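You operate a simulated robot arm through the tools that you are given. There is no shell and no other tool. Be economical: measure what you need, move in short steps, check, and stop when the job is done.

The job below is to be done with a simulated two-armed robot. You get a single attempt, and the scene is never put back.

## Task
Pick up the red out-of-use tag with one hand, pass it to the other hand and put it on the wide shelf of the steel rack.

The check looks at the end state, three seconds after you hand in, the way a careful person would. Anything else that was tipped, shoved, dropped, spilled or broken makes it a failure.

## Robot
Two 6-joint arms with two-finger grippers on one trunk, on a base that drives. Base frame: it is fixed to the floor where the robot stands at the start and does not move with it; the origin is under the middle of the robot, x ahead of it, y to its left, z up. Lengths are in mm, angles in rad, forces in N, time in s.
The left shoulder is at the start at [60, 143, 825], the right one opposite. With the tool pointing down near the work surface each hand reaches from about 280 to 700 mm from the robot's upright axis, wherever it stands, measured 20 degrees to its own side. Places, roughly: wide shelf of the steel rack [-300, -2700, 800]. Payload 2.45 kg a hand.
Tool frame (each hand has its own): the origin (TCP) lies between the finger pads and is the grasp point; the fingertips stand 26 mm ahead of it; z points along the fingers, y is the line along which they close. The gripper opens to 96 mm. The gripper's body begins 69 mm behind the TCP.
Orientation is told as [roll, pitch, yaw] about the base's x, y, z axes, in that order, counted from this pose: with the fingers straight down and closing along the base's y, the tool's x points along the base's -x, its y along +y and its z along -z.

## Interface
- The arms move only by the tool apply_moves. It takes "left_increments", "right_increments" or both (then of equal length, played together; a hand with none holds still); each is a list of rows, each a list of 3 entries, a list of its own where there are three numbers: the shift along the base's x, y, z in mm, then the turn, a rotation vector about the base's x, y, z in rad, then the gripper command, from -1 (fully open) to 1 (shut), values between in proportion. In form: [[[tx, ty, tz], [wx, wy, wz], fingers], ...]. A call has 1 to 12 rows; each row shifts and turns the commanded pose from where the row before left it. A row lasts 0.2 s, in which the tool goes at most 50 mm and 0.15 rad; a call with a longer step from one row to the next is refused whole, and so is a gripper value outside its range. Where a pose cannot be reached the arm comes as near as it can. A force on the tool above 40 N (or 10 N above the force at the start of the call, whichever is more), or a blocked arm, ends the call early, and 0.2 s more pass. Each finger halts on what it meets, pressing with about 25 N; the grip force reading is that of the motor and also rises with nothing between the fingers. The clock runs only during rows and for 0.2 s after the last one: add rows that do not move to give the fingers time. It gives the time, the measured TCP pose, the force on the tool (base axes), the opening and the grip force at its end, in the units of the frame above (readings bear some noise), with the torque about the TCP (base axes, N m) and any sound that the robot's microphone picked up.
- Cameras (640 x 400 px; columns grow to the right, rows downward): "scene" is now at [139.9, -16.2, 1434]; the picture's right is [-0.20, -0.98, 0.00], its down [-0.71, 0.14, -0.69] and it looks along [0.68, -0.14, -0.72] (base axes); focal length 268 px, centre (320, 200). "left" rides on the left gripper at [81, -3, -98] in its tool frame; the picture's right is [0.04, 1.00, 0.00], its down [-0.73, 0.03, -0.68] and it looks along [-0.68, 0.03, 0.73] (tool axes); focal length 256 px, centre (320, 200). "right" rides on the right gripper at [82, 3, -98] in its tool frame; the picture's right is [-0.04, 1.00, 0.00], its down [-0.73, -0.03, -0.68] and it looks along [-0.68, -0.03, 0.73] (tool axes); focal length 256 px, centre (320, 200). There is no depth. A picture from a camera that has moved, and an enlarged one, comes with that camera's place and axes in the base frame and with its lens.
- grab_frame(camera): a new picture of that camera. The clock stands still meanwhile.
- raise_lower(by): slides the trunk up (or, below 0, down) by that many mm; the arms and the scene camera ride with it, the base frame stays. It gives what a move gives, with no picture.
- roll_base(legs): drives the robot by 1 to 6 legs, each [ahead, turn to the left] in mm and rad, along the robot's own axes; the way and the turn of a leg run together, so that a leg with both is an arc; at most 1500 mm and 3.142 rad a leg. The arms and the cameras ride along, it lands a little off, and it stops where it bumps. It gives what a move gives.
- pan_tilt(pan, tilt): turns the head with the scene camera to pan (to the left, within 1.501 rad either way) and tilt (down, from -0.506 to 1.204), counted from straight ahead of the robot. It gives what a move gives.
- inspect(camera, box): a new picture of the part [left, top, right, bottom] of that camera's present view, enlarged. The clock stands still meanwhile.
- hand_in(): hands the job in; it is judged then, once.

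Work in short steps. Places have to be worked out from the pictures, the camera data and where the tool is seen: move nearer, look again, correct. Check each grasp and each placing, and mend what went wrong. You have 120 turns and 100 pictures in all, those below and enlarged ones among them. Open the grippers and draw the arms clear of the work before you hand the job in, unless the task says otherwise; then end with one line.

The tools are called after "Call:" as a command line: name --argument value ..., lists and objects as JSON in quotes. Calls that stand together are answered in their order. apply_moves: Moves the arms, as the interface text tells. Its arguments: {"type":"object","properties":{"left_increments":{"type":"array","items":{"type":"array"}},"right_increments":{"type":"array","items":{"type":"array"}}},"required":[]} The other tools are called the same way: raise_lower (by) slides the trunk up or down; roll_base (legs) drives the base; pan_tilt (pan, tilt) turns the head that bears the scene camera; grab_frame (camera) takes a picture; inspect (camera, box) takes an enlarged picture of a part of a camera's view; hand_in () hands the job in.

At the start:

```text
t: 0.0
left_tool_pos: [425.6, 121.1, 1133.2]
left_ee_rot: [-0.002, 0.002, -0.007]
left_ft_force: [1.3, -0.3, -0.2]
left_wrist_torque: [-0.03, 0.01, -0.02]
left_width: 95.9
left_gripper_force: 0.2
right_tool_pos: [498.2, -282.4, 1025.3]
right_ee_rot: [0.0, 0.0, -0.006]
right_ft_force: [0.1, -0.7, -0.3]
right_wrist_torque: [0.01, 0.0, -0.01]
right_width: 96.0
right_gripper_force: 0.2
trunk travel left (down, up): [-450.0, 140.0]
robot x, y, heading: [2.0, 0.7, -0.001]
head pan, tilt: [-0.202, 0.806]
```

scene: 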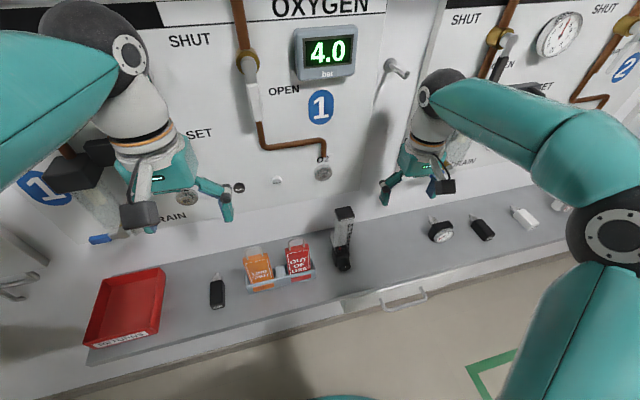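
right: 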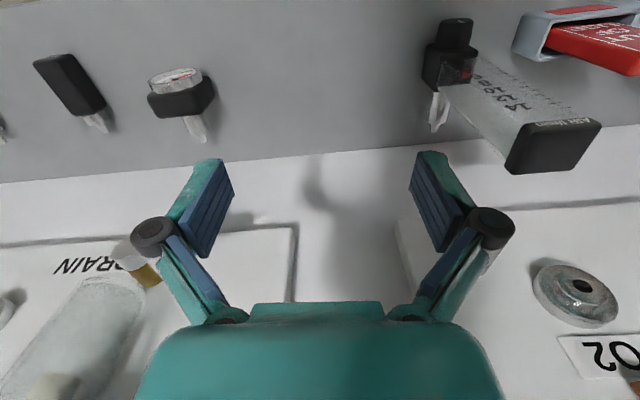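
left: 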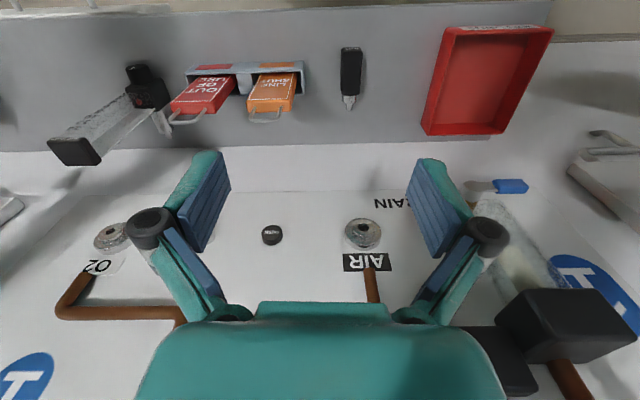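

The red tag stands in a small holder beside an orange one, left of a flowmeter. I enlarge it to measure it.

Call:
inspect --camera "scene" --box '[220, 190, 380, 310]'

Call:
inspect --camera "left" --box '[120, 40, 360, 160]'

```text
3.33 times, centred on (300, 250) of scene
camera zoom: at [139.9, -16.2, 1434.0], right [-0.2, -0.98, 0.0], down [-0.71, 0.14, -0.69], along [0.68, -0.14, -0.72], focal length 892 px, centre (387, 33)
```

zoom: 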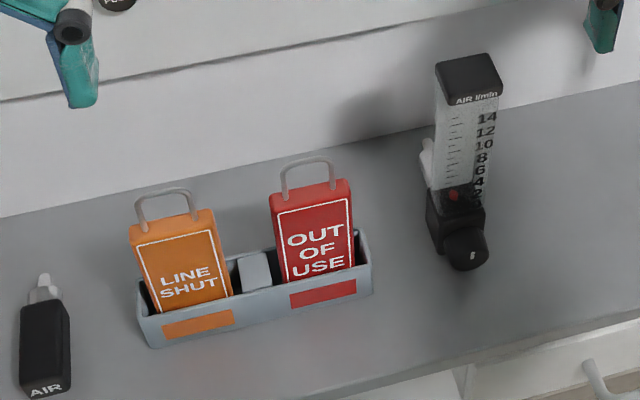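

```text
2.67 times, centred on (240, 100) of left
camera zoom: at [343.9, 116.2, 1230.6], right [-0.03, 1.0, 0.0], down [0.73, 0.03, 0.68], along [0.68, 0.02, -0.73], focal length 683 px, centre (533, 467)
```

zoom: 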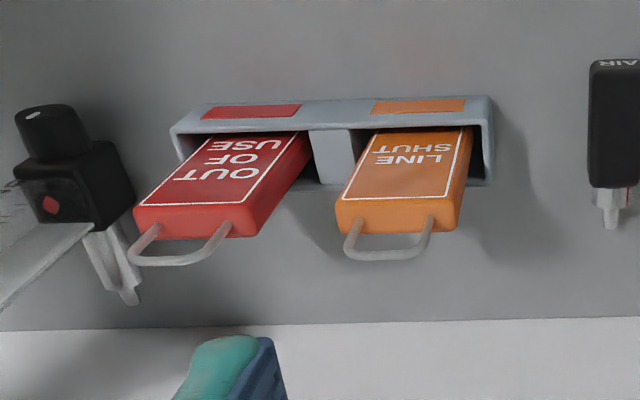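

The ray pair puts the tag's top front edge near [470, -33, 936], about 52 mm wide and 16 mm thick, facing the robot. I move the left hand above it, high up, for a closer look.

Call:
apply_moves --left_increments '[[[10, -40, -10], [0, 0, 0], -0.7], [[10, -40, -10], [0, 0, 0], -0.7], [[10, -40, -10], [0, 0, 0], -0.7], [[10, -34, -10], [0, 0, 0], -0.7], [[0, 0, 0], [0, 0, 0], -0.7]]'

Call:
grab_frame --camera "left"

Call:
inspect --camera "scene" --box '[220, 180, 380, 300]'

```text
t: 1.2
left_tool_pos: [466.3, -32.9, 1091.6]
left_ee_rot: [-0.002, 0.0, -0.008]
left_ft_force: [0.1, -0.2, 0.3]
left_wrist_torque: [-0.03, -0.01, 0.0]
left_width: 81.5
left_gripper_force: 0.0
right_tool_pos: [497.3, -281.3, 1026.6]
right_ee_rot: [0.0, -0.001, -0.006]
right_ft_force: [-0.7, 0.2, 0.8]
right_wrist_torque: [-0.03, 0.02, 0.04]
right_width: 96.3
right_gripper_force: 0.0
trunk travel left (down, up): [-450.0, 140.0]
robot x, y, heading: [-2.3, -0.9, -0.001]
head pan, tilt: [-0.202, 0.806]
```

```text
94 pictures are left
camera left: at [385.0, -37.4, 1189.8], right [-0.03, 1.0, 0.0], down [0.73, 0.03, 0.68], along [0.68, 0.02, -0.73], focal length 256 px, centre (320, 200)
```

left: 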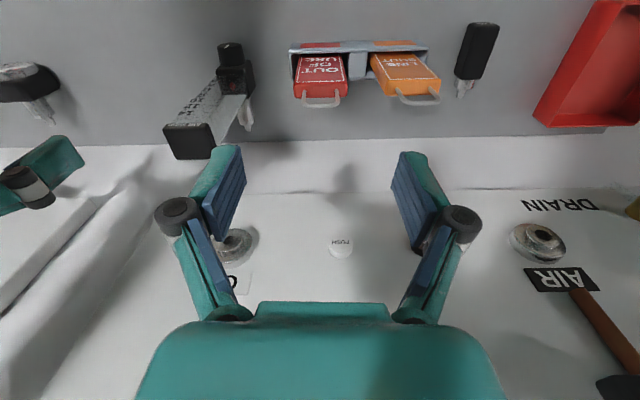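

```text
3.33 times, centred on (300, 240) of scene
camera zoom: at [139.6, -15.9, 1434.1], right [-0.2, -0.98, 0.0], down [-0.71, 0.14, -0.69], along [0.68, -0.14, -0.72], focal length 892 px, centre (387, 67)
```

zoom: 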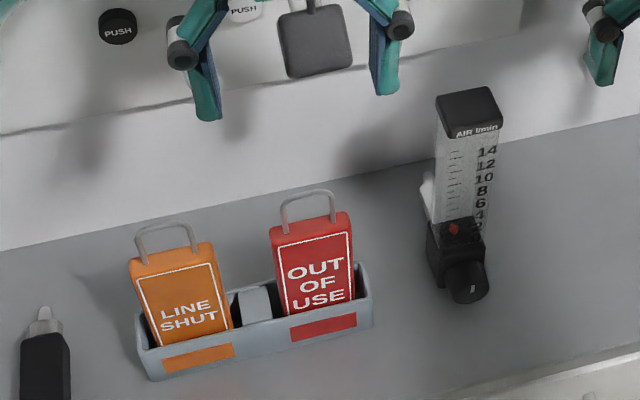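

Call:
inspect --camera "left" --box '[260, 30, 460, 155]'

```text
3.20 times, centred on (360, 92) of left
camera zoom: at [385.0, -37.4, 1189.8], right [-0.03, 1.0, 0.0], down [0.73, 0.03, 0.68], along [0.68, 0.02, -0.73], focal length 819 px, centre (192, 544)
```

zoom: 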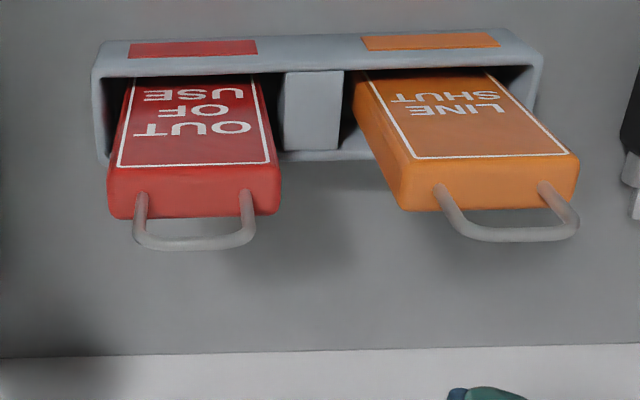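

Both views agree: the tag's top is at about [476, -35, 936], and it is more than 100 mm tall. I go down until the fingertips are about level with the top, then look.

Call:
apply_moves --left_increments '[[[9, -2, -40], [0, 0, 0], -0.7], [[0, 0, -40], [0, 0, 0], -0.7], [[0, 0, -36], [0, 0, 0], -0.7], [[0, 0, 0], [0, 0, 0], -0.7]]'

Call:
grab_frame --camera "left"

Call:
inspect --camera "scene" --box '[220, 180, 380, 300]'

```text
t: 2.2
left_tool_pos: [474.2, -37.4, 978.4]
left_ee_rot: [-0.003, 0.001, -0.007]
left_ft_force: [0.0, -0.2, 0.1]
left_wrist_torque: [0.0, -0.01, -0.02]
left_width: 81.6
left_gripper_force: 0.0
right_tool_pos: [498.3, -281.7, 1024.9]
right_ee_rot: [0.0, 0.001, -0.006]
right_ft_force: [0.1, 0.2, 0.1]
right_wrist_torque: [0.0, 0.01, 0.01]
right_width: 95.8
right_gripper_force: 0.1
trunk travel left (down, up): [-450.0, 140.0]
robot x, y, heading: [-1.3, 1.2, -0.003]
head pan, tilt: [-0.202, 0.806]
```

```text
91 pictures are left
camera left: at [391.4, -41.3, 1076.7], right [-0.03, 1.0, 0.0], down [0.73, 0.03, 0.68], along [0.68, 0.02, -0.73], focal length 256 px, centre (320, 200)
```

left: 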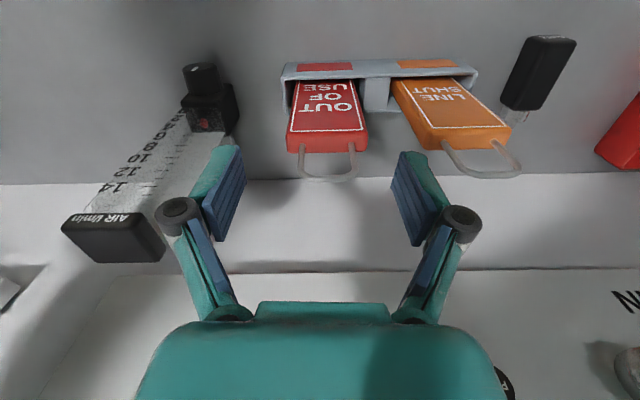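

```text
3.33 times, centred on (300, 240) of scene
camera zoom: at [139.8, -16.2, 1434.0], right [-0.2, -0.98, 0.0], down [-0.71, 0.14, -0.69], along [0.68, -0.14, -0.72], focal length 892 px, centre (387, 67)
```

zoom: 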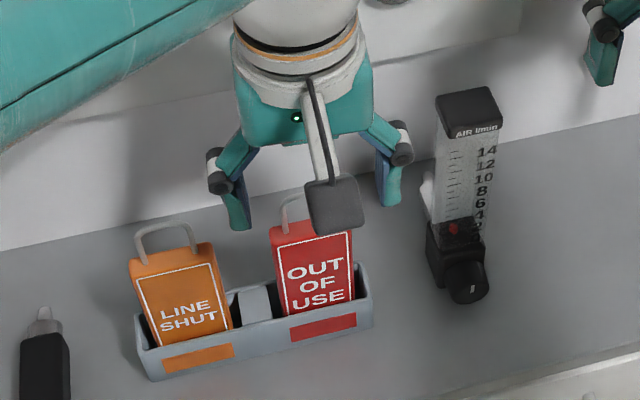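

Tag centre now reads about [473, -36]; the fingers straddle it with room on both sides. I go down 54 mm and close.

Call:
apply_moves --left_increments '[[[-1, 2, -27], [0, 0, 0], -0.7], [[0, 0, -27], [0, 0, 0], -0.7], [[0, 0, 0], [0, 0, 0], -0.7], [[0, 0, 0], [0, 0, 0], 0.6], [[0, 0, 0], [0, 0, 0], 0.6], [[0, 0, 0], [0, 0, 0], 0.6]]'

Call:
grab_frame --camera "left"

```text
t: 3.6
left_tool_pos: [472.5, -32.3, 923.3]
left_ee_rot: [-0.001, 0.001, -0.006]
left_ft_force: [0.3, 0.4, 1.4]
left_wrist_torque: [-0.05, -0.03, 0.02]
left_width: 54.7
left_gripper_force: 25.1
right_tool_pos: [498.3, -282.6, 1026.2]
right_ee_rot: [0.0, -0.001, -0.008]
right_ft_force: [0.2, -0.1, -0.6]
right_wrist_torque: [0.01, 0.03, 0.01]
right_width: 96.1
right_gripper_force: 0.1
trunk travel left (down, up): [-450.0, 140.0]
robot x, y, heading: [2.8, 3.7, -0.0]
head pan, tilt: [-0.202, 0.806]
```

```text
89 pictures are left
camera left: at [390.5, -36.5, 1020.9], right [-0.03, 1.0, 0.0], down [0.73, 0.03, 0.68], along [0.68, 0.02, -0.73], focal length 256 px, centre (320, 200)
```

left: 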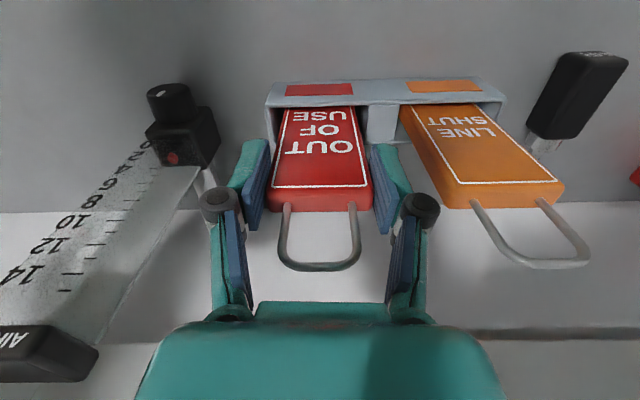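

The tag is gripped, with a width of 54.7 mm and 25 N. I lift it straight up out of the holder.

Call:
apply_moves --left_increments '[[[0, 0, 15], [0, 0, 0], 0.6], [[0, 0, 25], [0, 0, 0], 0.6], [[0, 0, 30], [0, 0, 0], 0.6], [[0, 0, 30], [0, 0, 0], 0.6], [[0, 0, 30], [0, 0, 0], 0.6], [[0, 0, 30], [0, 0, 0], 0.6], [[0, 0, 0], [0, 0, 0], 0.6]]'

Call:
grab_frame --camera "scene"

Call:
grab_frame --camera "left"

```text
t: 5.2
left_tool_pos: [472.6, -32.3, 1084.4]
left_ee_rot: [-0.002, 0.0, -0.005]
left_ft_force: [0.5, 1.6, -0.2]
left_wrist_torque: [0.0, 0.0, -0.01]
left_width: 54.5
left_gripper_force: 25.3
right_tool_pos: [498.4, -282.7, 1026.2]
right_ee_rot: [-0.001, -0.001, -0.008]
right_ft_force: [0.0, 0.1, -0.1]
right_wrist_torque: [0.0, 0.04, -0.04]
right_width: 96.0
right_gripper_force: 0.1
trunk travel left (down, up): [-450.0, 140.0]
robot x, y, heading: [-0.4, 3.0, -0.002]
head pan, tilt: [-0.202, 0.806]
```

```text
88 pictures are left
camera scene: at [140.2, -16.2, 1434.0], right [-0.2, -0.98, 0.0], down [-0.71, 0.14, -0.69], along [0.68, -0.14, -0.72], focal length 268 px, centre (320, 200)
```

scene: 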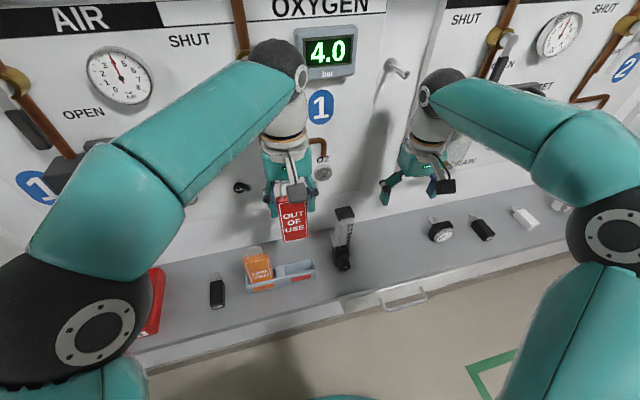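

```text
87 pictures are left
camera left: at [391.1, -36.3, 1182.8], right [-0.03, 1.0, 0.0], down [0.73, 0.03, 0.68], along [0.68, 0.02, -0.73], focal length 256 px, centre (320, 200)
```

left: 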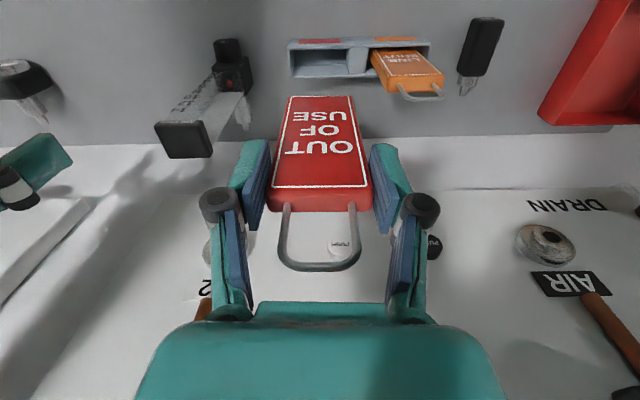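

The tag is out, about 110 mm long with some 97 mm below the TCP. Before moving away I look to the right, toward the rack, and to the left.

Call:
pan_tilt --pan -1.5 --tilt 0.4

Call:
grab_frame --camera "scene"

Call:
pan_tilt --pan 1.5 --tilt 0.6

Call:
grab_frame --camera "scene"

```text
t: 6.7
left_tool_pos: [472.5, -32.5, 1085.0]
left_ee_rot: [-0.001, 0.0, -0.009]
left_ft_force: [-0.3, -0.6, -0.1]
left_wrist_torque: [-0.01, -0.03, -0.01]
left_width: 54.4
left_gripper_force: 24.6
right_tool_pos: [498.0, -282.8, 1025.1]
right_ee_rot: [0.001, 0.001, -0.007]
right_ft_force: [0.6, 0.7, 0.6]
right_wrist_torque: [0.02, -0.01, 0.03]
right_width: 95.9
right_gripper_force: 0.1
trunk travel left (down, up): [-450.0, 140.0]
robot x, y, heading: [0.4, 0.2, -0.003]
head pan, tilt: [-1.499, 0.4]
```

```text
86 pictures are left
camera scene: at [68.1, -92.5, 1469.6], right [-1.0, -0.07, 0.0], down [-0.03, 0.39, -0.92], along [0.07, -0.92, -0.39], focal length 268 px, centre (320, 200)
```

scene: 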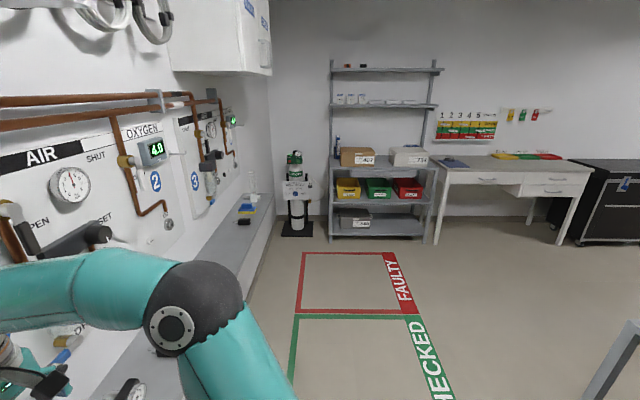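

```text
t: 9.3
left_tool_pos: [472.4, -32.4, 1084.3]
left_ee_rot: [-0.003, -0.001, -0.007]
left_ft_force: [-0.1, 0.7, -0.7]
left_wrist_torque: [0.02, 0.03, 0.0]
left_width: 54.3
left_gripper_force: 24.5
right_tool_pos: [497.6, -284.0, 1025.9]
right_ee_rot: [0.0, 0.0, -0.008]
right_ft_force: [-0.2, -0.2, -0.5]
right_wrist_torque: [-0.01, -0.04, -0.04]
right_width: 95.8
right_gripper_force: 0.2
trunk travel left (down, up): [-450.0, 140.0]
robot x, y, heading: [-4.3, 0.1, 0.002]
head pan, tilt: [1.499, 0.6]
```

```text
85 pictures are left
camera scene: at [67.7, 88.1, 1451.4], right [1.0, -0.07, 0.0], down [-0.04, -0.56, -0.83], along [0.06, 0.82, -0.56], focal length 268 px, centre (320, 200)
```

scene: 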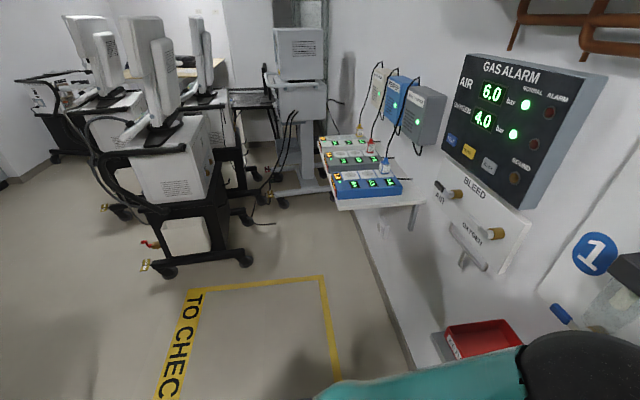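

The rack is visible, with its front at about y=-2510, and the box-bearing shelf is near 800 mm high. I back away 250 mm from the bench to get free room for the handover.

Call:
roll_base --legs '[[-250, 0]]'

Call:
pan_tilt --pan -0.1 --tilt 0.75

Call:
grab_frame --camera "scene"

```text
t: 11.1
left_tool_pos: [221.7, -30.3, 1084.9]
left_ee_rot: [0.0, 0.0, -0.001]
left_ft_force: [-0.7, 0.4, -0.4]
left_wrist_torque: [0.0, -0.05, 0.01]
left_width: 54.1
left_gripper_force: 25.1
right_tool_pos: [249.5, -279.8, 1026.6]
right_ee_rot: [0.0, 0.001, -0.002]
right_ft_force: [-0.3, -0.2, 0.3]
right_wrist_torque: [-0.02, -0.06, -0.01]
right_width: 96.0
right_gripper_force: 0.0
trunk travel left (down, up): [-450.0, 140.0]
robot x, y, heading: [-248.6, -0.5, 0.003]
head pan, tilt: [1.499, 0.6]
```

```text
t: 12.8
left_tool_pos: [222.4, -30.4, 1085.3]
left_ee_rot: [-0.003, 0.001, 0.0]
left_ft_force: [0.6, 0.9, 0.2]
left_wrist_torque: [0.0, 0.01, 0.01]
left_width: 54.2
left_gripper_force: 24.8
right_tool_pos: [250.3, -279.9, 1026.3]
right_ee_rot: [0.001, -0.001, 0.0]
right_ft_force: [-0.9, -0.1, -0.2]
right_wrist_torque: [-0.02, 0.0, 0.01]
right_width: 96.2
right_gripper_force: 0.1
trunk travel left (down, up): [-450.0, 140.0]
robot x, y, heading: [-253.4, -0.2, 0.007]
head pan, tilt: [-0.099, 0.75]
```

```text
84 pictures are left
camera scene: at [-105.9, -7.8, 1438.5], right [-0.09, -1.0, 0.0], down [-0.68, 0.06, -0.73], along [0.73, -0.07, -0.68], focal length 268 px, centre (320, 200)
```

scene: 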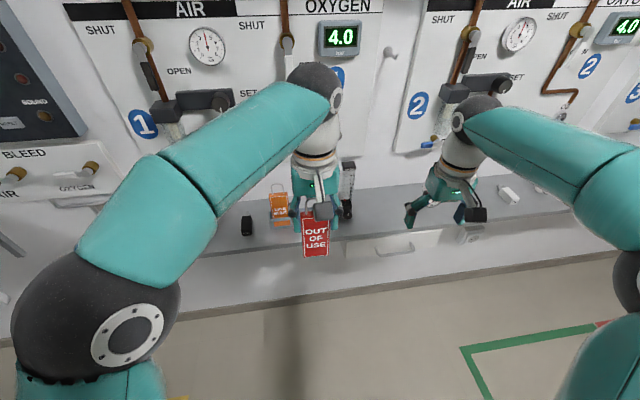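

Tag is held steadily in free space. I move the left hand a bit left and yaw it -90° (so that the tag later lies flat), watching that the arm follows.

Call:
apply_moves --left_increments '[[[-3, 10, 0], [0, 0, -0.1428], 0.6], [[-3, 10, 0], [0, 0, -0.1428], 0.6], [[-3, 10, 0], [0, 0, -0.1428], 0.6], [[-3, 10, 0], [0, 0, -0.1428], 0.6], [[-3, 10, 0], [0, 0, -0.1428], 0.6], [[-3, 10, 0], [0, 0, -0.1428], 0.6], [[-3, 10, 0], [0, 0, -0.1428], 0.6], [[-3, 10, 0], [0, 0, -0.1428], 0.6], [[-3, 10, 0], [0, 0, -0.1428], 0.6], [[-3, 10, 0], [0, 0, -0.1428], 0.6], [[-3, 10, 0], [0, 0, -0.1428], 0.6], [[0, 0, 0], [0, 0, 0], 0.6]]'

```text
t: 15.4
left_tool_pos: [190.3, 78.1, 1085.6]
left_ee_rot: [-0.001, -0.002, -1.574]
left_ft_force: [-0.3, -0.6, -0.1]
left_wrist_torque: [0.03, -0.03, 0.0]
left_width: 54.3
left_gripper_force: 25.2
right_tool_pos: [249.6, -280.1, 1025.8]
right_ee_rot: [0.0, 0.001, -0.001]
right_ft_force: [-0.8, -0.9, -0.8]
right_wrist_torque: [0.0, 0.0, 0.02]
right_width: 96.0
right_gripper_force: 0.1
trunk travel left (down, up): [-450.0, 140.0]
robot x, y, heading: [-248.8, -4.5, 0.007]
head pan, tilt: [-0.099, 0.75]
```

The yaw was followed. Now the roll of -90° about x makes the fingers point to the right, and the tag should then lie flat.

Call:
apply_moves --left_increments '[[[0, 0, 0], [-0.1428, 0, 0], 0.6], [[0, 0, 0], [-0.1428, 0, 0], 0.6], [[0, 0, 0], [-0.1428, 0, 0], 0.6], [[0, 0, 0], [-0.1428, 0, 0], 0.6], [[0, 0, 0], [-0.1428, 0, 0], 0.6], [[0, 0, 0], [-0.1428, 0, 0], 0.6], [[0, 0, 0], [-0.1428, 0, 0], 0.6], [[0, 0, 0], [-0.1428, 0, 0], 0.6], [[0, 0, 0], [-0.1428, 0, 0], 0.6], [[0, 0, 0], [-0.1428, 0, 0], 0.6], [[0, 0, 0], [-0.1428, 0, 0], 0.6], [[0, 0, 0], [0, 0, 0], 0.6]]'

Call:
grab_frame --camera "scene"

```text
t: 18.0
left_tool_pos: [189.7, 79.8, 1084.0]
left_ee_rot: [-2.794, -1.569, 1.225]
left_ft_force: [0.3, 0.3, 0.2]
left_wrist_torque: [0.03, -0.02, 0.01]
left_width: 54.1
left_gripper_force: 25.4
right_tool_pos: [249.6, -281.4, 1026.1]
right_ee_rot: [0.0, -0.001, 0.0]
right_ft_force: [0.5, -0.3, -0.7]
right_wrist_torque: [0.01, 0.01, 0.0]
right_width: 96.1
right_gripper_force: 0.0
trunk travel left (down, up): [-450.0, 140.0]
robot x, y, heading: [-247.3, 0.5, 0.003]
head pan, tilt: [-0.099, 0.75]
```

```text
83 pictures are left
camera scene: at [-106.3, -7.9, 1438.6], right [-0.09, -1.0, 0.0], down [-0.68, 0.06, -0.73], along [0.73, -0.07, -0.68], focal length 268 px, centre (320, 200)
```

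scene: 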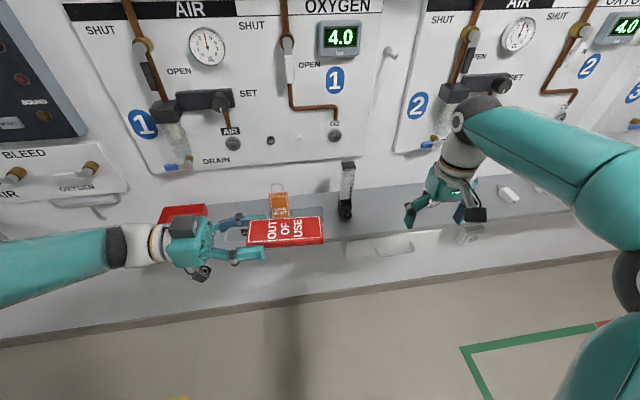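

The tag lies flat in the left hand with its lower part free at about y -17..54, x 190, z 1084. I raise the right hand and yaw it +90° so it can close along x from above.

Call:
apply_moves --right_increments '[[[-5.4, 12, 12.5], [0, 0, 0.1428], -1], [[-5.4, 12, 12.5], [0, 0, 0.1428], -1], [[-5.4, 12, 12.5], [0, 0, 0.1428], -1], [[-5.4, 12, 12.5], [0, 0, 0.1428], -1], [[-5.4, 12, 12.5], [0, 0, 0.1428], -1], [[-5.4, 12, 12.5], [0, 0, 0.1428], -1], [[-5.4, 12, 12.5], [0, 0, 0.1428], -1], [[-5.4, 12, 12.5], [0, 0, 0.1428], -1], [[-5.4, 12, 12.5], [0, 0, 0.1428], -1], [[-5.4, 12, 12.5], [0, 0, 0.1428], -1], [[-5.4, 12, 12.5], [0, 0, 0.1428], -1], [[0, 0, 0], [0, 0, 0], -1]]'

Call:
grab_frame --camera "right"

Call:
grab_frame --camera "scene"

```text
t: 20.6
left_tool_pos: [189.4, 80.1, 1085.0]
left_ee_rot: [-1.389, -1.57, -0.183]
left_ft_force: [1.1, 1.2, -0.4]
left_wrist_torque: [0.03, 0.02, -0.04]
left_width: 54.2
left_gripper_force: 24.6
right_tool_pos: [192.7, -150.4, 1162.8]
right_ee_rot: [0.003, 0.0, 1.572]
right_ft_force: [-0.2, -1.0, 1.1]
right_wrist_torque: [0.03, -0.01, 0.0]
right_width: 95.8
right_gripper_force: 0.1
trunk travel left (down, up): [-450.0, 140.0]
robot x, y, heading: [-248.9, -2.1, 0.007]
head pan, tilt: [-0.099, 0.75]
```

```text
82 pictures are left
camera right: at [189.0, -231.3, 1263.0], right [-1.0, 0.04, 0.0], down [0.03, 0.73, 0.68], along [0.02, 0.68, -0.73], focal length 256 px, centre (320, 200)
```

right: 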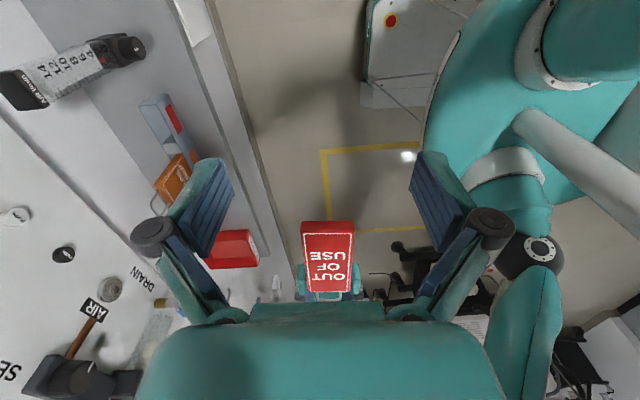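

```text
81 pictures are left
camera scene: at [-106.0, -8.0, 1438.5], right [-0.09, -1.0, 0.0], down [-0.68, 0.06, -0.73], along [0.73, -0.07, -0.68], focal length 268 px, centre (320, 200)
```

scene: 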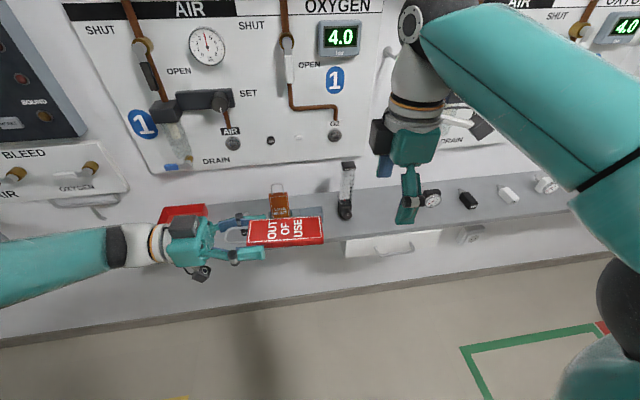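

The tag's free end is at about y=-23, x≈188. I move the right hand over y=3 at the same height.

Call:
apply_moves --right_increments '[[[-1, 40, 0], [0, 0, 0], -1], [[-1, 40, 0], [0, 0, 0], -1], [[-1, 40, 0], [0, 0, 0], -1], [[-1, 33, 0], [0, 0, 0], -1], [[0, 0, 0], [0, 0, 0], -1]]'

Call:
grab_frame --camera "right"

Call:
grab_frame --camera "scene"

```text
t: 21.8
left_tool_pos: [188.9, 79.1, 1084.8]
left_ee_rot: [-1.296, -1.57, -0.276]
left_ft_force: [0.1, -0.5, -0.7]
left_wrist_torque: [0.01, 0.0, -0.02]
left_width: 54.0
left_gripper_force: 25.0
right_tool_pos: [186.0, 6.5, 1164.2]
right_ee_rot: [0.001, 0.0, 1.571]
right_ft_force: [-0.8, 0.1, 0.4]
right_wrist_torque: [0.0, -0.01, -0.01]
right_width: 96.0
right_gripper_force: 0.1
trunk travel left (down, up): [-450.0, 140.0]
robot x, y, heading: [-248.4, 0.8, 0.003]
head pan, tilt: [-0.099, 0.75]
```

```text
80 pictures are left
camera right: at [183.3, -74.2, 1262.9], right [-1.0, 0.04, 0.0], down [0.03, 0.73, 0.68], along [0.03, 0.68, -0.73], focal length 256 px, centre (320, 200)
```

right: 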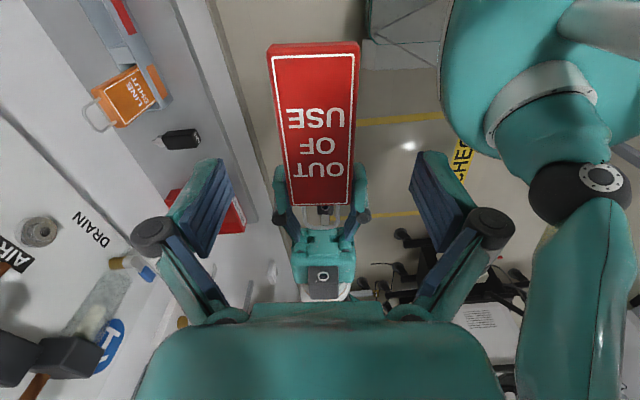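

```text
79 pictures are left
camera scene: at [-106.1, -8.1, 1438.5], right [-0.09, -1.0, 0.0], down [-0.68, 0.06, -0.73], along [0.73, -0.07, -0.68], focal length 268 px, centre (320, 200)
```

scene: 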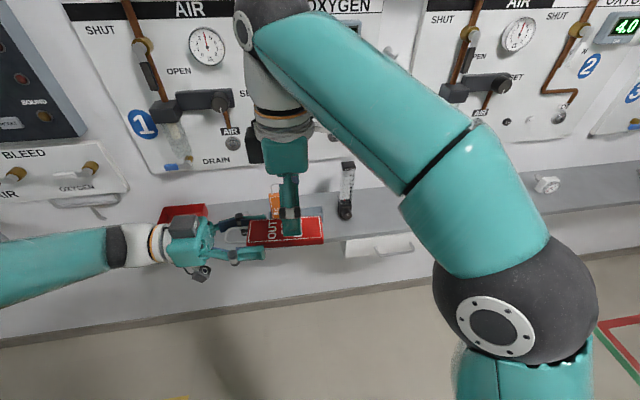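

Call:
inspect --camera "scene" --box '[160, 190, 340, 290]'

Call:
inspect --camera "right" --box '[220, 30, 420, 240]'

```text
3.56 times, centred on (250, 240) of scene
camera zoom: at [-106.1, -8.1, 1438.5], right [-0.09, -1.0, 0.0], down [-0.68, 0.06, -0.73], along [0.73, -0.07, -0.68], focal length 952 px, centre (569, 58)
```

zoom: 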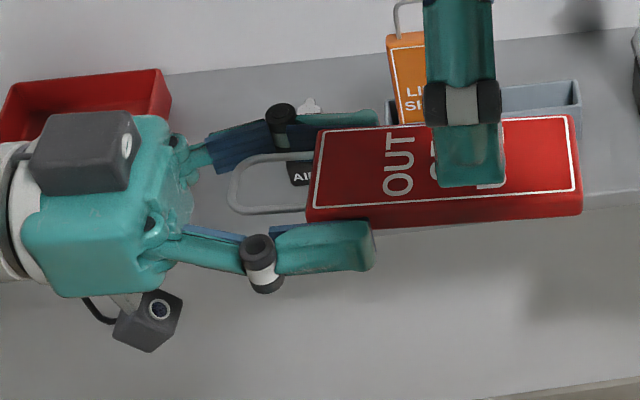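

```text
1.90 times, centred on (320, 135) of right
camera zoom: at [183.3, -74.2, 1262.9], right [-1.0, 0.04, 0.0], down [0.03, 0.73, 0.68], along [0.03, 0.68, -0.73], focal length 488 px, centre (320, 324)
```

zoom: 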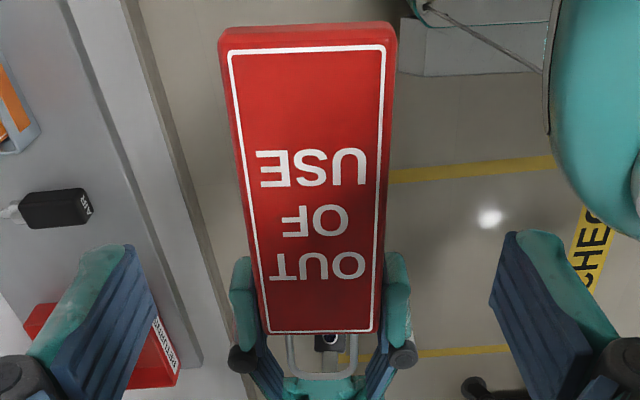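

Two views put the tag's top face near z 1101, spanning y -39..83, centred on x≈189.5. I lower the right hand to z≈1108 at y≈13, so its tips just pass the tag's underside.

Call:
apply_moves --right_increments '[[[2, 7, -20], [0, 0, 0], -1], [[0, 0, -20], [0, 0, 0], -1], [[0, 0, -15], [0, 0, 0], -1], [[0, 0, 0], [0, 0, 0], -1]]'

Call:
inspect --camera "scene" --box '[160, 190, 340, 290]'

Call:
grab_frame --camera "right"

```text
t: 22.8
left_tool_pos: [189.3, 79.8, 1085.4]
left_ee_rot: [-1.444, -1.569, -0.13]
left_ft_force: [1.0, 0.1, -0.1]
left_wrist_torque: [0.01, 0.02, 0.03]
left_width: 54.1
left_gripper_force: 24.5
right_tool_pos: [186.0, 13.8, 1108.4]
right_ee_rot: [-0.001, 0.0, 1.572]
right_ft_force: [0.1, -0.4, -0.2]
right_wrist_torque: [-0.02, -0.01, -0.02]
right_width: 96.1
right_gripper_force: 0.1
trunk travel left (down, up): [-450.0, 140.0]
robot x, y, heading: [-247.2, 1.3, 0.009]
head pan, tilt: [-0.099, 0.75]
```

```text
3.56 times, centred on (250, 240) of scene
camera zoom: at [-106.1, -7.8, 1438.5], right [-0.09, -1.0, 0.0], down [-0.68, 0.06, -0.73], along [0.73, -0.07, -0.68], focal length 952 px, centre (569, 58)
```

zoom: 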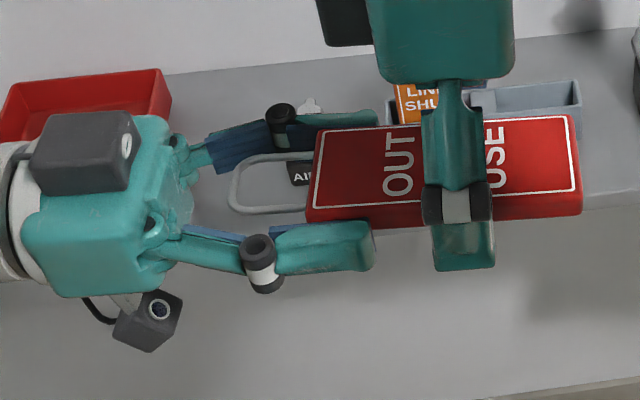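

```text
75 pictures are left
camera right: at [183.7, -67.5, 1207.9], right [-1.0, 0.04, 0.0], down [0.03, 0.73, 0.68], along [0.03, 0.68, -0.73], focal length 256 px, centre (320, 200)
```

right: 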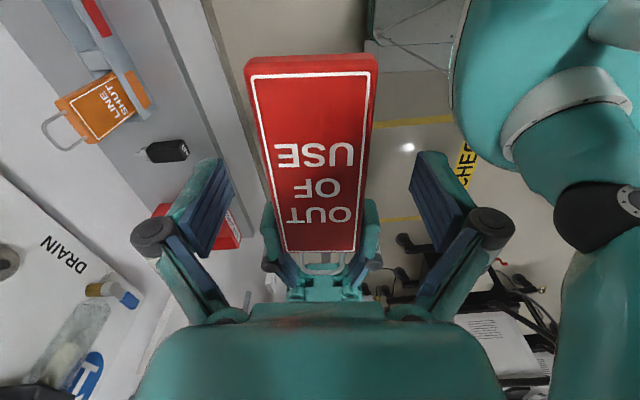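

Tips sit about 2 mm below the tag's underside (≈1085), and the tag lies between the open fingers. I close the right hand.

Call:
apply_moves --right_increments '[[[0, 0, 0], [0, 0, 0], 0.6], [[0, 0, 0], [0, 0, 0], 0.6], [[0, 0, 0], [0, 0, 0], 0.6], [[0, 0, 0], [0, 0, 0], 0.6], [[0, 0, 0], [0, 0, 0], 0.6]]'

Call:
grab_frame --camera "right"

Call:
inspect --camera "scene" --box '[160, 190, 340, 290]'

```text
t: 24.0
left_tool_pos: [189.0, 78.8, 1084.3]
left_ee_rot: [-1.241, -1.569, -0.334]
left_ft_force: [-14.5, 2.5, -4.3]
left_wrist_torque: [0.18, -0.04, -0.52]
left_width: 54.0
left_gripper_force: 24.9
right_tool_pos: [188.9, 13.5, 1109.5]
right_ee_rot: [-0.003, 0.001, 1.569]
right_ft_force: [14.3, -1.8, 4.5]
right_wrist_torque: [0.1, -0.3, -0.41]
right_width: 54.0
right_gripper_force: 24.8
trunk travel left (down, up): [-450.0, 140.0]
robot x, y, heading: [-250.2, -1.8, 0.009]
head pan, tilt: [-0.099, 0.75]
```

```text
74 pictures are left
camera right: at [184.2, -67.8, 1208.3], right [-1.0, 0.04, 0.0], down [0.03, 0.73, 0.68], along [0.03, 0.68, -0.73], focal length 256 px, centre (320, 200)
```

right: 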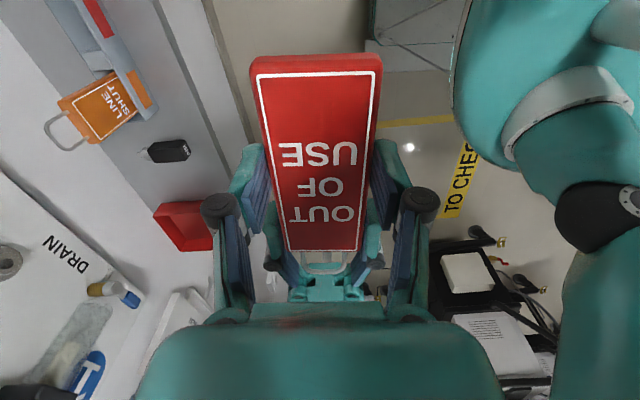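

```text
3.56 times, centred on (250, 240) of scene
camera zoom: at [-106.0, -7.8, 1438.5], right [-0.09, -1.0, 0.0], down [-0.68, 0.06, -0.73], along [0.73, -0.07, -0.68], focal length 952 px, centre (569, 58)
```

zoom: 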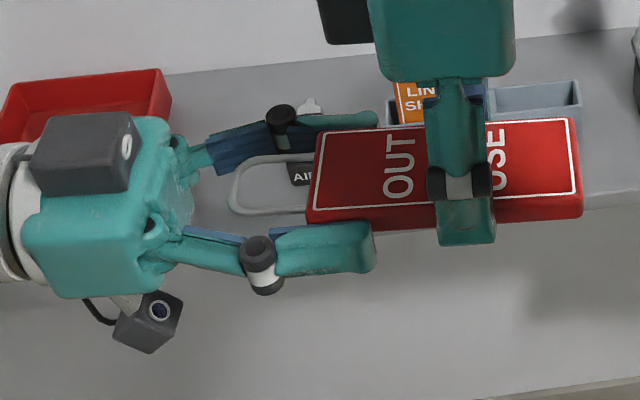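

Both hands hold the tag (54 mm, 25 N each). I ease the sideways load a little, open the left hand, and draw it off along +y.

Call:
apply_moves --right_increments '[[[1.5, 0, 0], [0, 0, 0], 0.6], [[0, 0, 0], [0, 0, 0], 0.6], [[0, 0, 0], [0, 0, 0], 0.6], [[0, 0, 0], [0, 0, 0], 0.6]]' --left_increments '[[[0, 0, 0], [0, 0, 0], 0.6], [[0, 0, 0], [0, 0, 0], -0.7], [[0, 0, 0], [0, 0, 0], -0.7], [[0, 0, 0], [0, 0, 0], -0.7]]'

Call:
inspect --camera "scene" --box '[160, 190, 340, 290]'

```text
t: 25.0
left_tool_pos: [189.8, 79.3, 1085.6]
left_ee_rot: [-1.527, -1.569, -0.045]
left_ft_force: [-0.1, 1.0, 0.4]
left_wrist_torque: [-0.04, 0.01, 0.01]
left_width: 81.7
left_gripper_force: 0.0
right_tool_pos: [188.8, 14.0, 1107.8]
right_ee_rot: [0.002, -0.001, 1.571]
right_ft_force: [0.6, -0.8, 0.4]
right_wrist_torque: [-0.02, 0.01, -0.01]
right_width: 54.0
right_gripper_force: 25.3
trunk travel left (down, up): [-450.0, 140.0]
robot x, y, heading: [-249.4, -2.2, 0.007]
head pan, tilt: [-0.099, 0.75]
```

```text
3.56 times, centred on (250, 240) of scene
camera zoom: at [-106.0, -7.8, 1438.5], right [-0.09, -1.0, 0.0], down [-0.68, 0.06, -0.73], along [0.73, -0.07, -0.68], focal length 952 px, centre (569, 58)
```

zoom: 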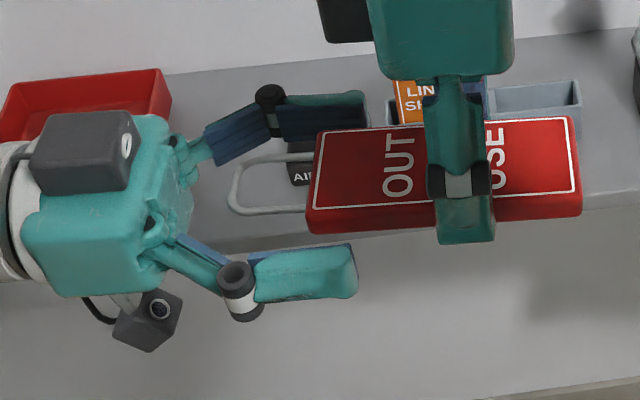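

The right hand alone holds the tag. I draw the left hand away along +y.

Call:
apply_moves --left_increments '[[[0, 20, 0], [0, 0, 0], -0.7], [[0, 30, 0], [0, 0, 0], -0.7], [[0, 40, 0], [0, 0, 0], -0.7], [[0, 40, 0], [0, 0, 0], -0.7], [[0, 30, 0], [0, 0, 0], -0.7], [[0, 0, 0], [0, 0, 0], -0.7]]'

Call:
grab_frame --camera "scene"

```text
t: 26.4
left_tool_pos: [189.1, 240.1, 1083.1]
left_ee_rot: [-1.183, -1.568, -0.39]
left_ft_force: [0.2, -0.6, 0.2]
left_wrist_torque: [-0.02, 0.0, 0.02]
left_width: 81.5
left_gripper_force: 0.2
right_tool_pos: [188.5, 13.5, 1109.0]
right_ee_rot: [0.003, 0.001, 1.571]
right_ft_force: [-0.1, 0.0, 0.2]
right_wrist_torque: [-0.01, 0.04, 0.01]
right_width: 53.9
right_gripper_force: 24.8
trunk travel left (down, up): [-450.0, 140.0]
robot x, y, heading: [-251.3, -4.3, 0.01]
head pan, tilt: [-0.099, 0.75]
```

```text
71 pictures are left
camera scene: at [-106.1, -8.0, 1438.5], right [-0.09, -1.0, 0.0], down [-0.68, 0.06, -0.73], along [0.73, -0.07, -0.68], focal length 268 px, centre (320, 200)
```

scene: 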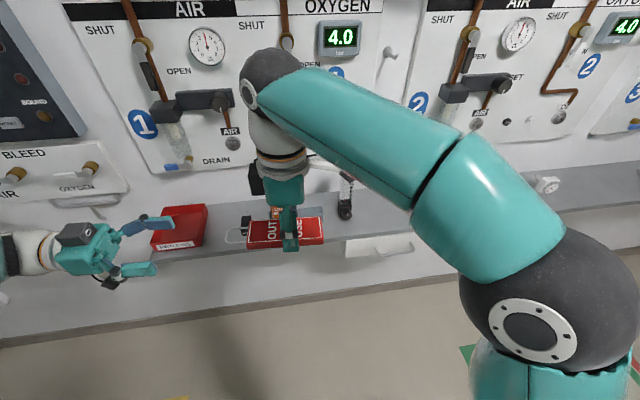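

Clear. I bring the right hand with the tag back to its own side, and at the same time roll the left hand fingers-down and pull it in.

Call:
apply_moves --left_increments '[[[-12, 0, 0], [0.1428, 0, 0], -0.7], [[-12, 0, 0], [0.1428, 0, 0], -0.7], [[-12, 0, 0], [0.1428, 0, 0], -0.7], [[-12, 0, 0], [0.1428, 0, 0], -0.7], [[-12, 0, 0], [0.1428, 0, 0], -0.7], [[-12, 0, 0], [0.1428, 0, 0], -0.7], [[-12, 0, 0], [0.1428, 0, 0], -0.7], [[-12, 0, 0], [0.1428, 0, 0], -0.7], [[-12, 0, 0], [0.1428, 0, 0], -0.7], [[-12, 0, 0], [0.1428, 0, 0], -0.7], [[-12, 0, 0], [0.1428, 0, 0], -0.7], [[0, 0, 0], [0, 0, 0], -0.7]]' --right_increments '[[[0, -18, 0], [0, 0, 0], 0.6], [[0, -18, 0], [0, 0, 0], 0.6], [[0, -18, 0], [0, 0, 0], 0.6], [[0, -18, 0], [0, 0, 0], 0.6], [[0, -18, 0], [0, 0, 0], 0.6], [[0, -18, 0], [0, 0, 0], 0.6], [[0, -18, 0], [0, 0, 0], 0.6], [[0, -18, 0], [0, 0, 0], 0.6], [[0, -18, 0], [0, 0, 0], 0.6], [[0, -18, 0], [0, 0, 0], 0.6], [[0, -18, 0], [0, 0, 0], 0.6], [[0, 0, 0], [0, 0, 0], 0.6]]'

Call:
pan_tilt --pan -1.5 --tilt 0.5

Call:
grab_frame --camera "scene"

```text
t: 29.0
left_tool_pos: [58.2, 241.7, 1084.8]
left_ee_rot: [0.0, 0.002, -1.571]
left_ft_force: [-0.9, -0.2, -0.5]
left_wrist_torque: [-0.02, 0.0, 0.01]
left_width: 81.8
left_gripper_force: 0.1
right_tool_pos: [190.7, -185.8, 1108.7]
right_ee_rot: [0.004, -0.001, 1.571]
right_ft_force: [-1.0, -0.2, -0.4]
right_wrist_torque: [-0.01, -0.01, 0.01]
right_width: 53.9
right_gripper_force: 25.4
trunk travel left (down, up): [-450.0, 140.0]
robot x, y, heading: [-248.4, -0.9, 0.008]
head pan, tilt: [-0.099, 0.75]
```

```text
t: 30.5
left_tool_pos: [58.4, 239.8, 1085.8]
left_ee_rot: [-0.003, 0.001, -1.57]
left_ft_force: [0.4, 0.2, 0.1]
left_wrist_torque: [0.03, -0.04, 0.03]
left_width: 81.5
left_gripper_force: 0.1
right_tool_pos: [189.0, -184.7, 1109.2]
right_ee_rot: [0.002, 0.001, 1.57]
right_ft_force: [1.0, 0.1, -0.5]
right_wrist_torque: [0.01, -0.01, 0.01]
right_width: 54.0
right_gripper_force: 25.0
trunk travel left (down, up): [-450.0, 140.0]
robot x, y, heading: [-249.8, 1.1, 0.006]
head pan, tilt: [-1.499, 0.499]
```

```text
70 pictures are left
camera scene: at [-181.6, -90.9, 1460.5], right [-1.0, -0.08, 0.0], down [-0.04, 0.48, -0.88], along [0.07, -0.88, -0.48], focal length 268 px, centre (320, 200)
```

scene: 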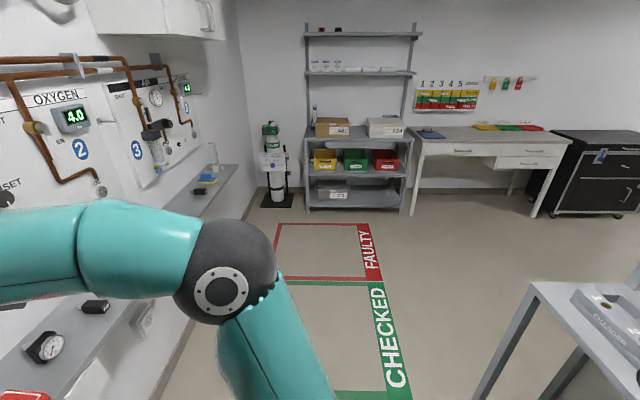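

The path to the rack is open, with a table well to the right. I enlarge the rack to choose a free spot.

Call:
inspect --camera "scene" --box '[290, 60, 450, 160]'

```text
4.00 times, centred on (370, 110) of scene
camera zoom: at [-181.6, -90.9, 1460.5], right [-1.0, -0.08, 0.0], down [-0.04, 0.48, -0.88], along [0.07, -0.88, -0.48], focal length 1071 px, centre (120, 560)
```

zoom: 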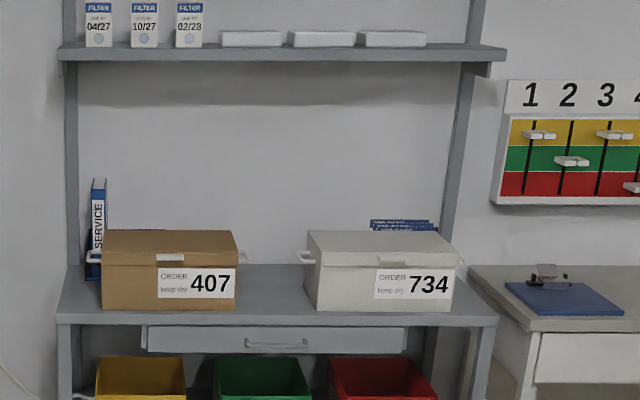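

The "wide shelf" carries boxes 407 and 734, with a gap of about 130-150 mm between them centred near x=-335. I line up so that the right hand faces that gap and drive most of the way.

Call:
roll_base --legs '[[85, 0], [0, -1.577], [1350, 0]]'

Call:
pan_tilt --pan 0 --tilt 0.5

Call:
grab_frame --camera "scene"

```text
t: 35.0
left_tool_pos: [149.2, -244.8, 1087.6]
left_ee_rot: [-0.002, 0.002, -2.893]
left_ft_force: [-0.4, -0.4, 0.1]
left_wrist_torque: [0.07, -0.02, -0.02]
left_width: 81.6
left_gripper_force: 0.0
right_tool_pos: [-231.0, -476.5, 1108.4]
right_ee_rot: [0.003, -0.003, 0.249]
right_ft_force: [-0.2, 0.6, -0.5]
right_wrist_torque: [0.02, 0.0, 0.02]
right_width: 54.2
right_gripper_force: 25.0
trunk travel left (down, up): [-450.0, 140.0]
robot x, y, heading: [-120.1, 9.1, -1.334]
head pan, tilt: [-1.499, 0.499]
stopped in leg 2: the robot was blocked; the commanded pose is now the measured one
```

```text
t: 36.6
left_tool_pos: [150.8, -243.2, 1086.9]
left_ee_rot: [0.0, 0.0, -2.892]
left_ft_force: [-1.0, -0.7, 0.1]
left_wrist_torque: [-0.03, -0.02, -0.01]
left_width: 81.7
left_gripper_force: 0.1
right_tool_pos: [-229.3, -476.5, 1108.6]
right_ee_rot: [-0.001, 0.0, 0.249]
right_ft_force: [-0.2, 0.0, -0.8]
right_wrist_torque: [0.03, 0.02, -0.01]
right_width: 54.1
right_gripper_force: 24.9
trunk travel left (down, up): [-450.0, 140.0]
robot x, y, heading: [-122.3, 9.2, -1.333]
head pan, tilt: [0.0, 0.499]
```

```text
68 pictures are left
camera scene: at [-84.5, -139.1, 1460.5], right [-0.97, -0.24, 0.0], down [-0.11, 0.47, -0.88], along [0.21, -0.85, -0.48], focal length 268 px, centre (320, 200)
```

scene: 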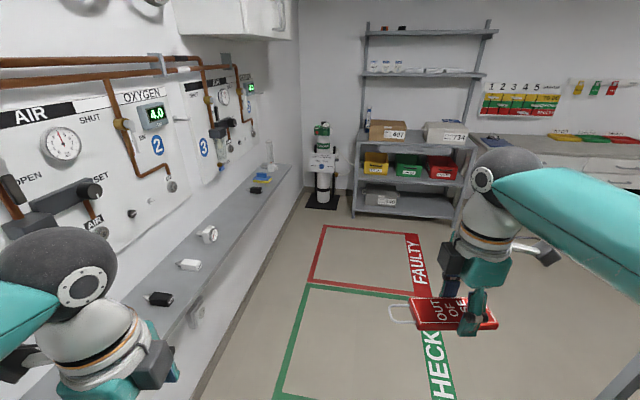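

The turn was blocked at -1.33 rad, perhaps by the left arm or base near the bench. I look to the left and to the right to find the contact.

Call:
pan_tilt --pan 1.3 --tilt 0.8

Call:
grab_frame --camera "scene"

Call:
grab_frame --camera "left"

Call:
pan_tilt --pan -1.3 --tilt 0.8

Call:
grab_frame --camera "scene"

```text
t: 38.0
left_tool_pos: [151.9, -243.3, 1086.6]
left_ee_rot: [-0.003, 0.0, -2.893]
left_ft_force: [0.2, 0.1, -0.5]
left_wrist_torque: [0.0, -0.01, 0.05]
left_width: 81.4
left_gripper_force: 0.0
right_tool_pos: [-229.5, -475.1, 1109.3]
right_ee_rot: [0.0, 0.001, 0.25]
right_ft_force: [-0.1, 0.8, 1.1]
right_wrist_torque: [0.0, 0.0, 0.01]
right_width: 54.0
right_gripper_force: 25.3
trunk travel left (down, up): [-450.0, 140.0]
robot x, y, heading: [-118.5, 8.6, -1.331]
head pan, tilt: [1.3, 0.799]
```

```text
67 pictures are left
camera scene: at [-25.4, -53.2, 1434.6], right [-0.03, -1.0, 0.0], down [-0.72, 0.02, -0.7], along [0.7, -0.02, -0.72], focal length 268 px, centre (320, 200)
```

scene: 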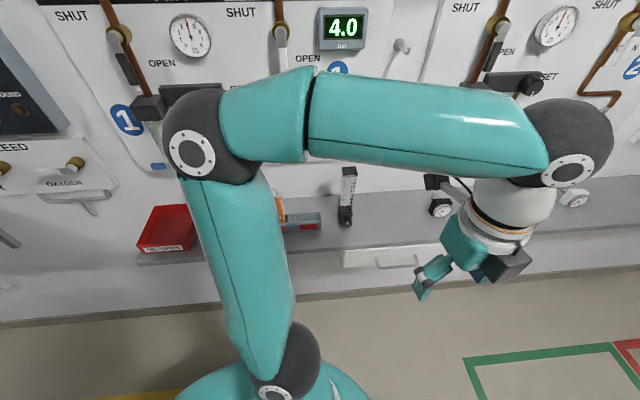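

```text
66 pictures are left
camera left: at [229.5, -220.9, 1184.4], right [0.29, -0.96, 0.0], down [-0.7, -0.21, 0.68], along [-0.65, -0.19, -0.73], focal length 256 px, centre (320, 200)
```

left: 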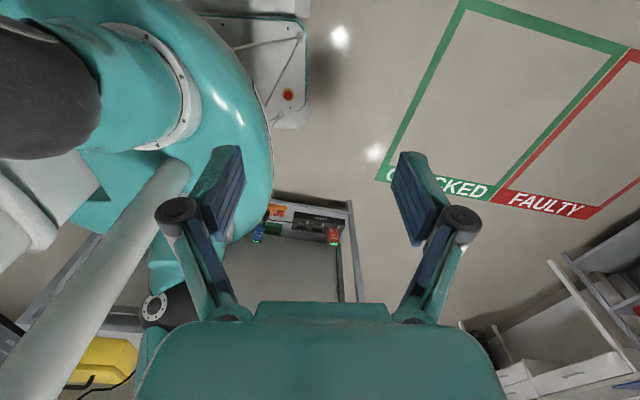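

```text
t: 40.4
left_tool_pos: [150.7, -242.8, 1087.0]
left_ee_rot: [-0.001, -0.002, -2.89]
left_ft_force: [0.5, -0.8, 0.0]
left_wrist_torque: [0.01, -0.03, 0.0]
left_width: 81.2
left_gripper_force: 0.0
right_tool_pos: [-230.1, -475.4, 1108.9]
right_ee_rot: [0.001, -0.001, 0.247]
right_ft_force: [0.3, -0.5, -0.5]
right_wrist_torque: [0.01, -0.01, -0.01]
right_width: 53.9
right_gripper_force: 24.7
trunk travel left (down, up): [-450.0, 140.0]
robot x, y, heading: [-118.6, 9.3, -1.335]
head pan, tilt: [-1.3, 0.799]
```

```text
65 pictures are left
camera scene: at [-176.4, -90.1, 1434.6], right [-0.49, 0.87, 0.0], down [0.63, 0.35, -0.7], along [-0.61, -0.34, -0.72], focal length 268 px, centre (320, 200)
```

scene: 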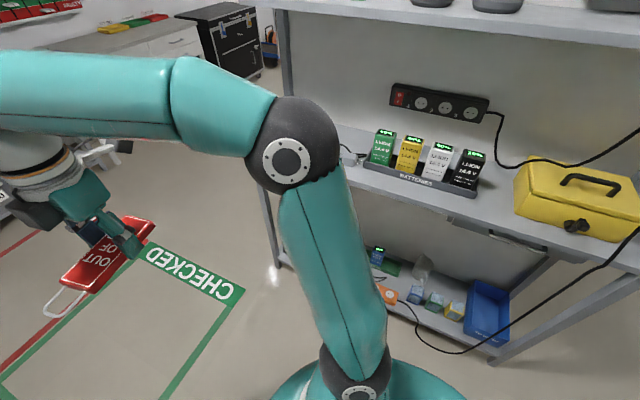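

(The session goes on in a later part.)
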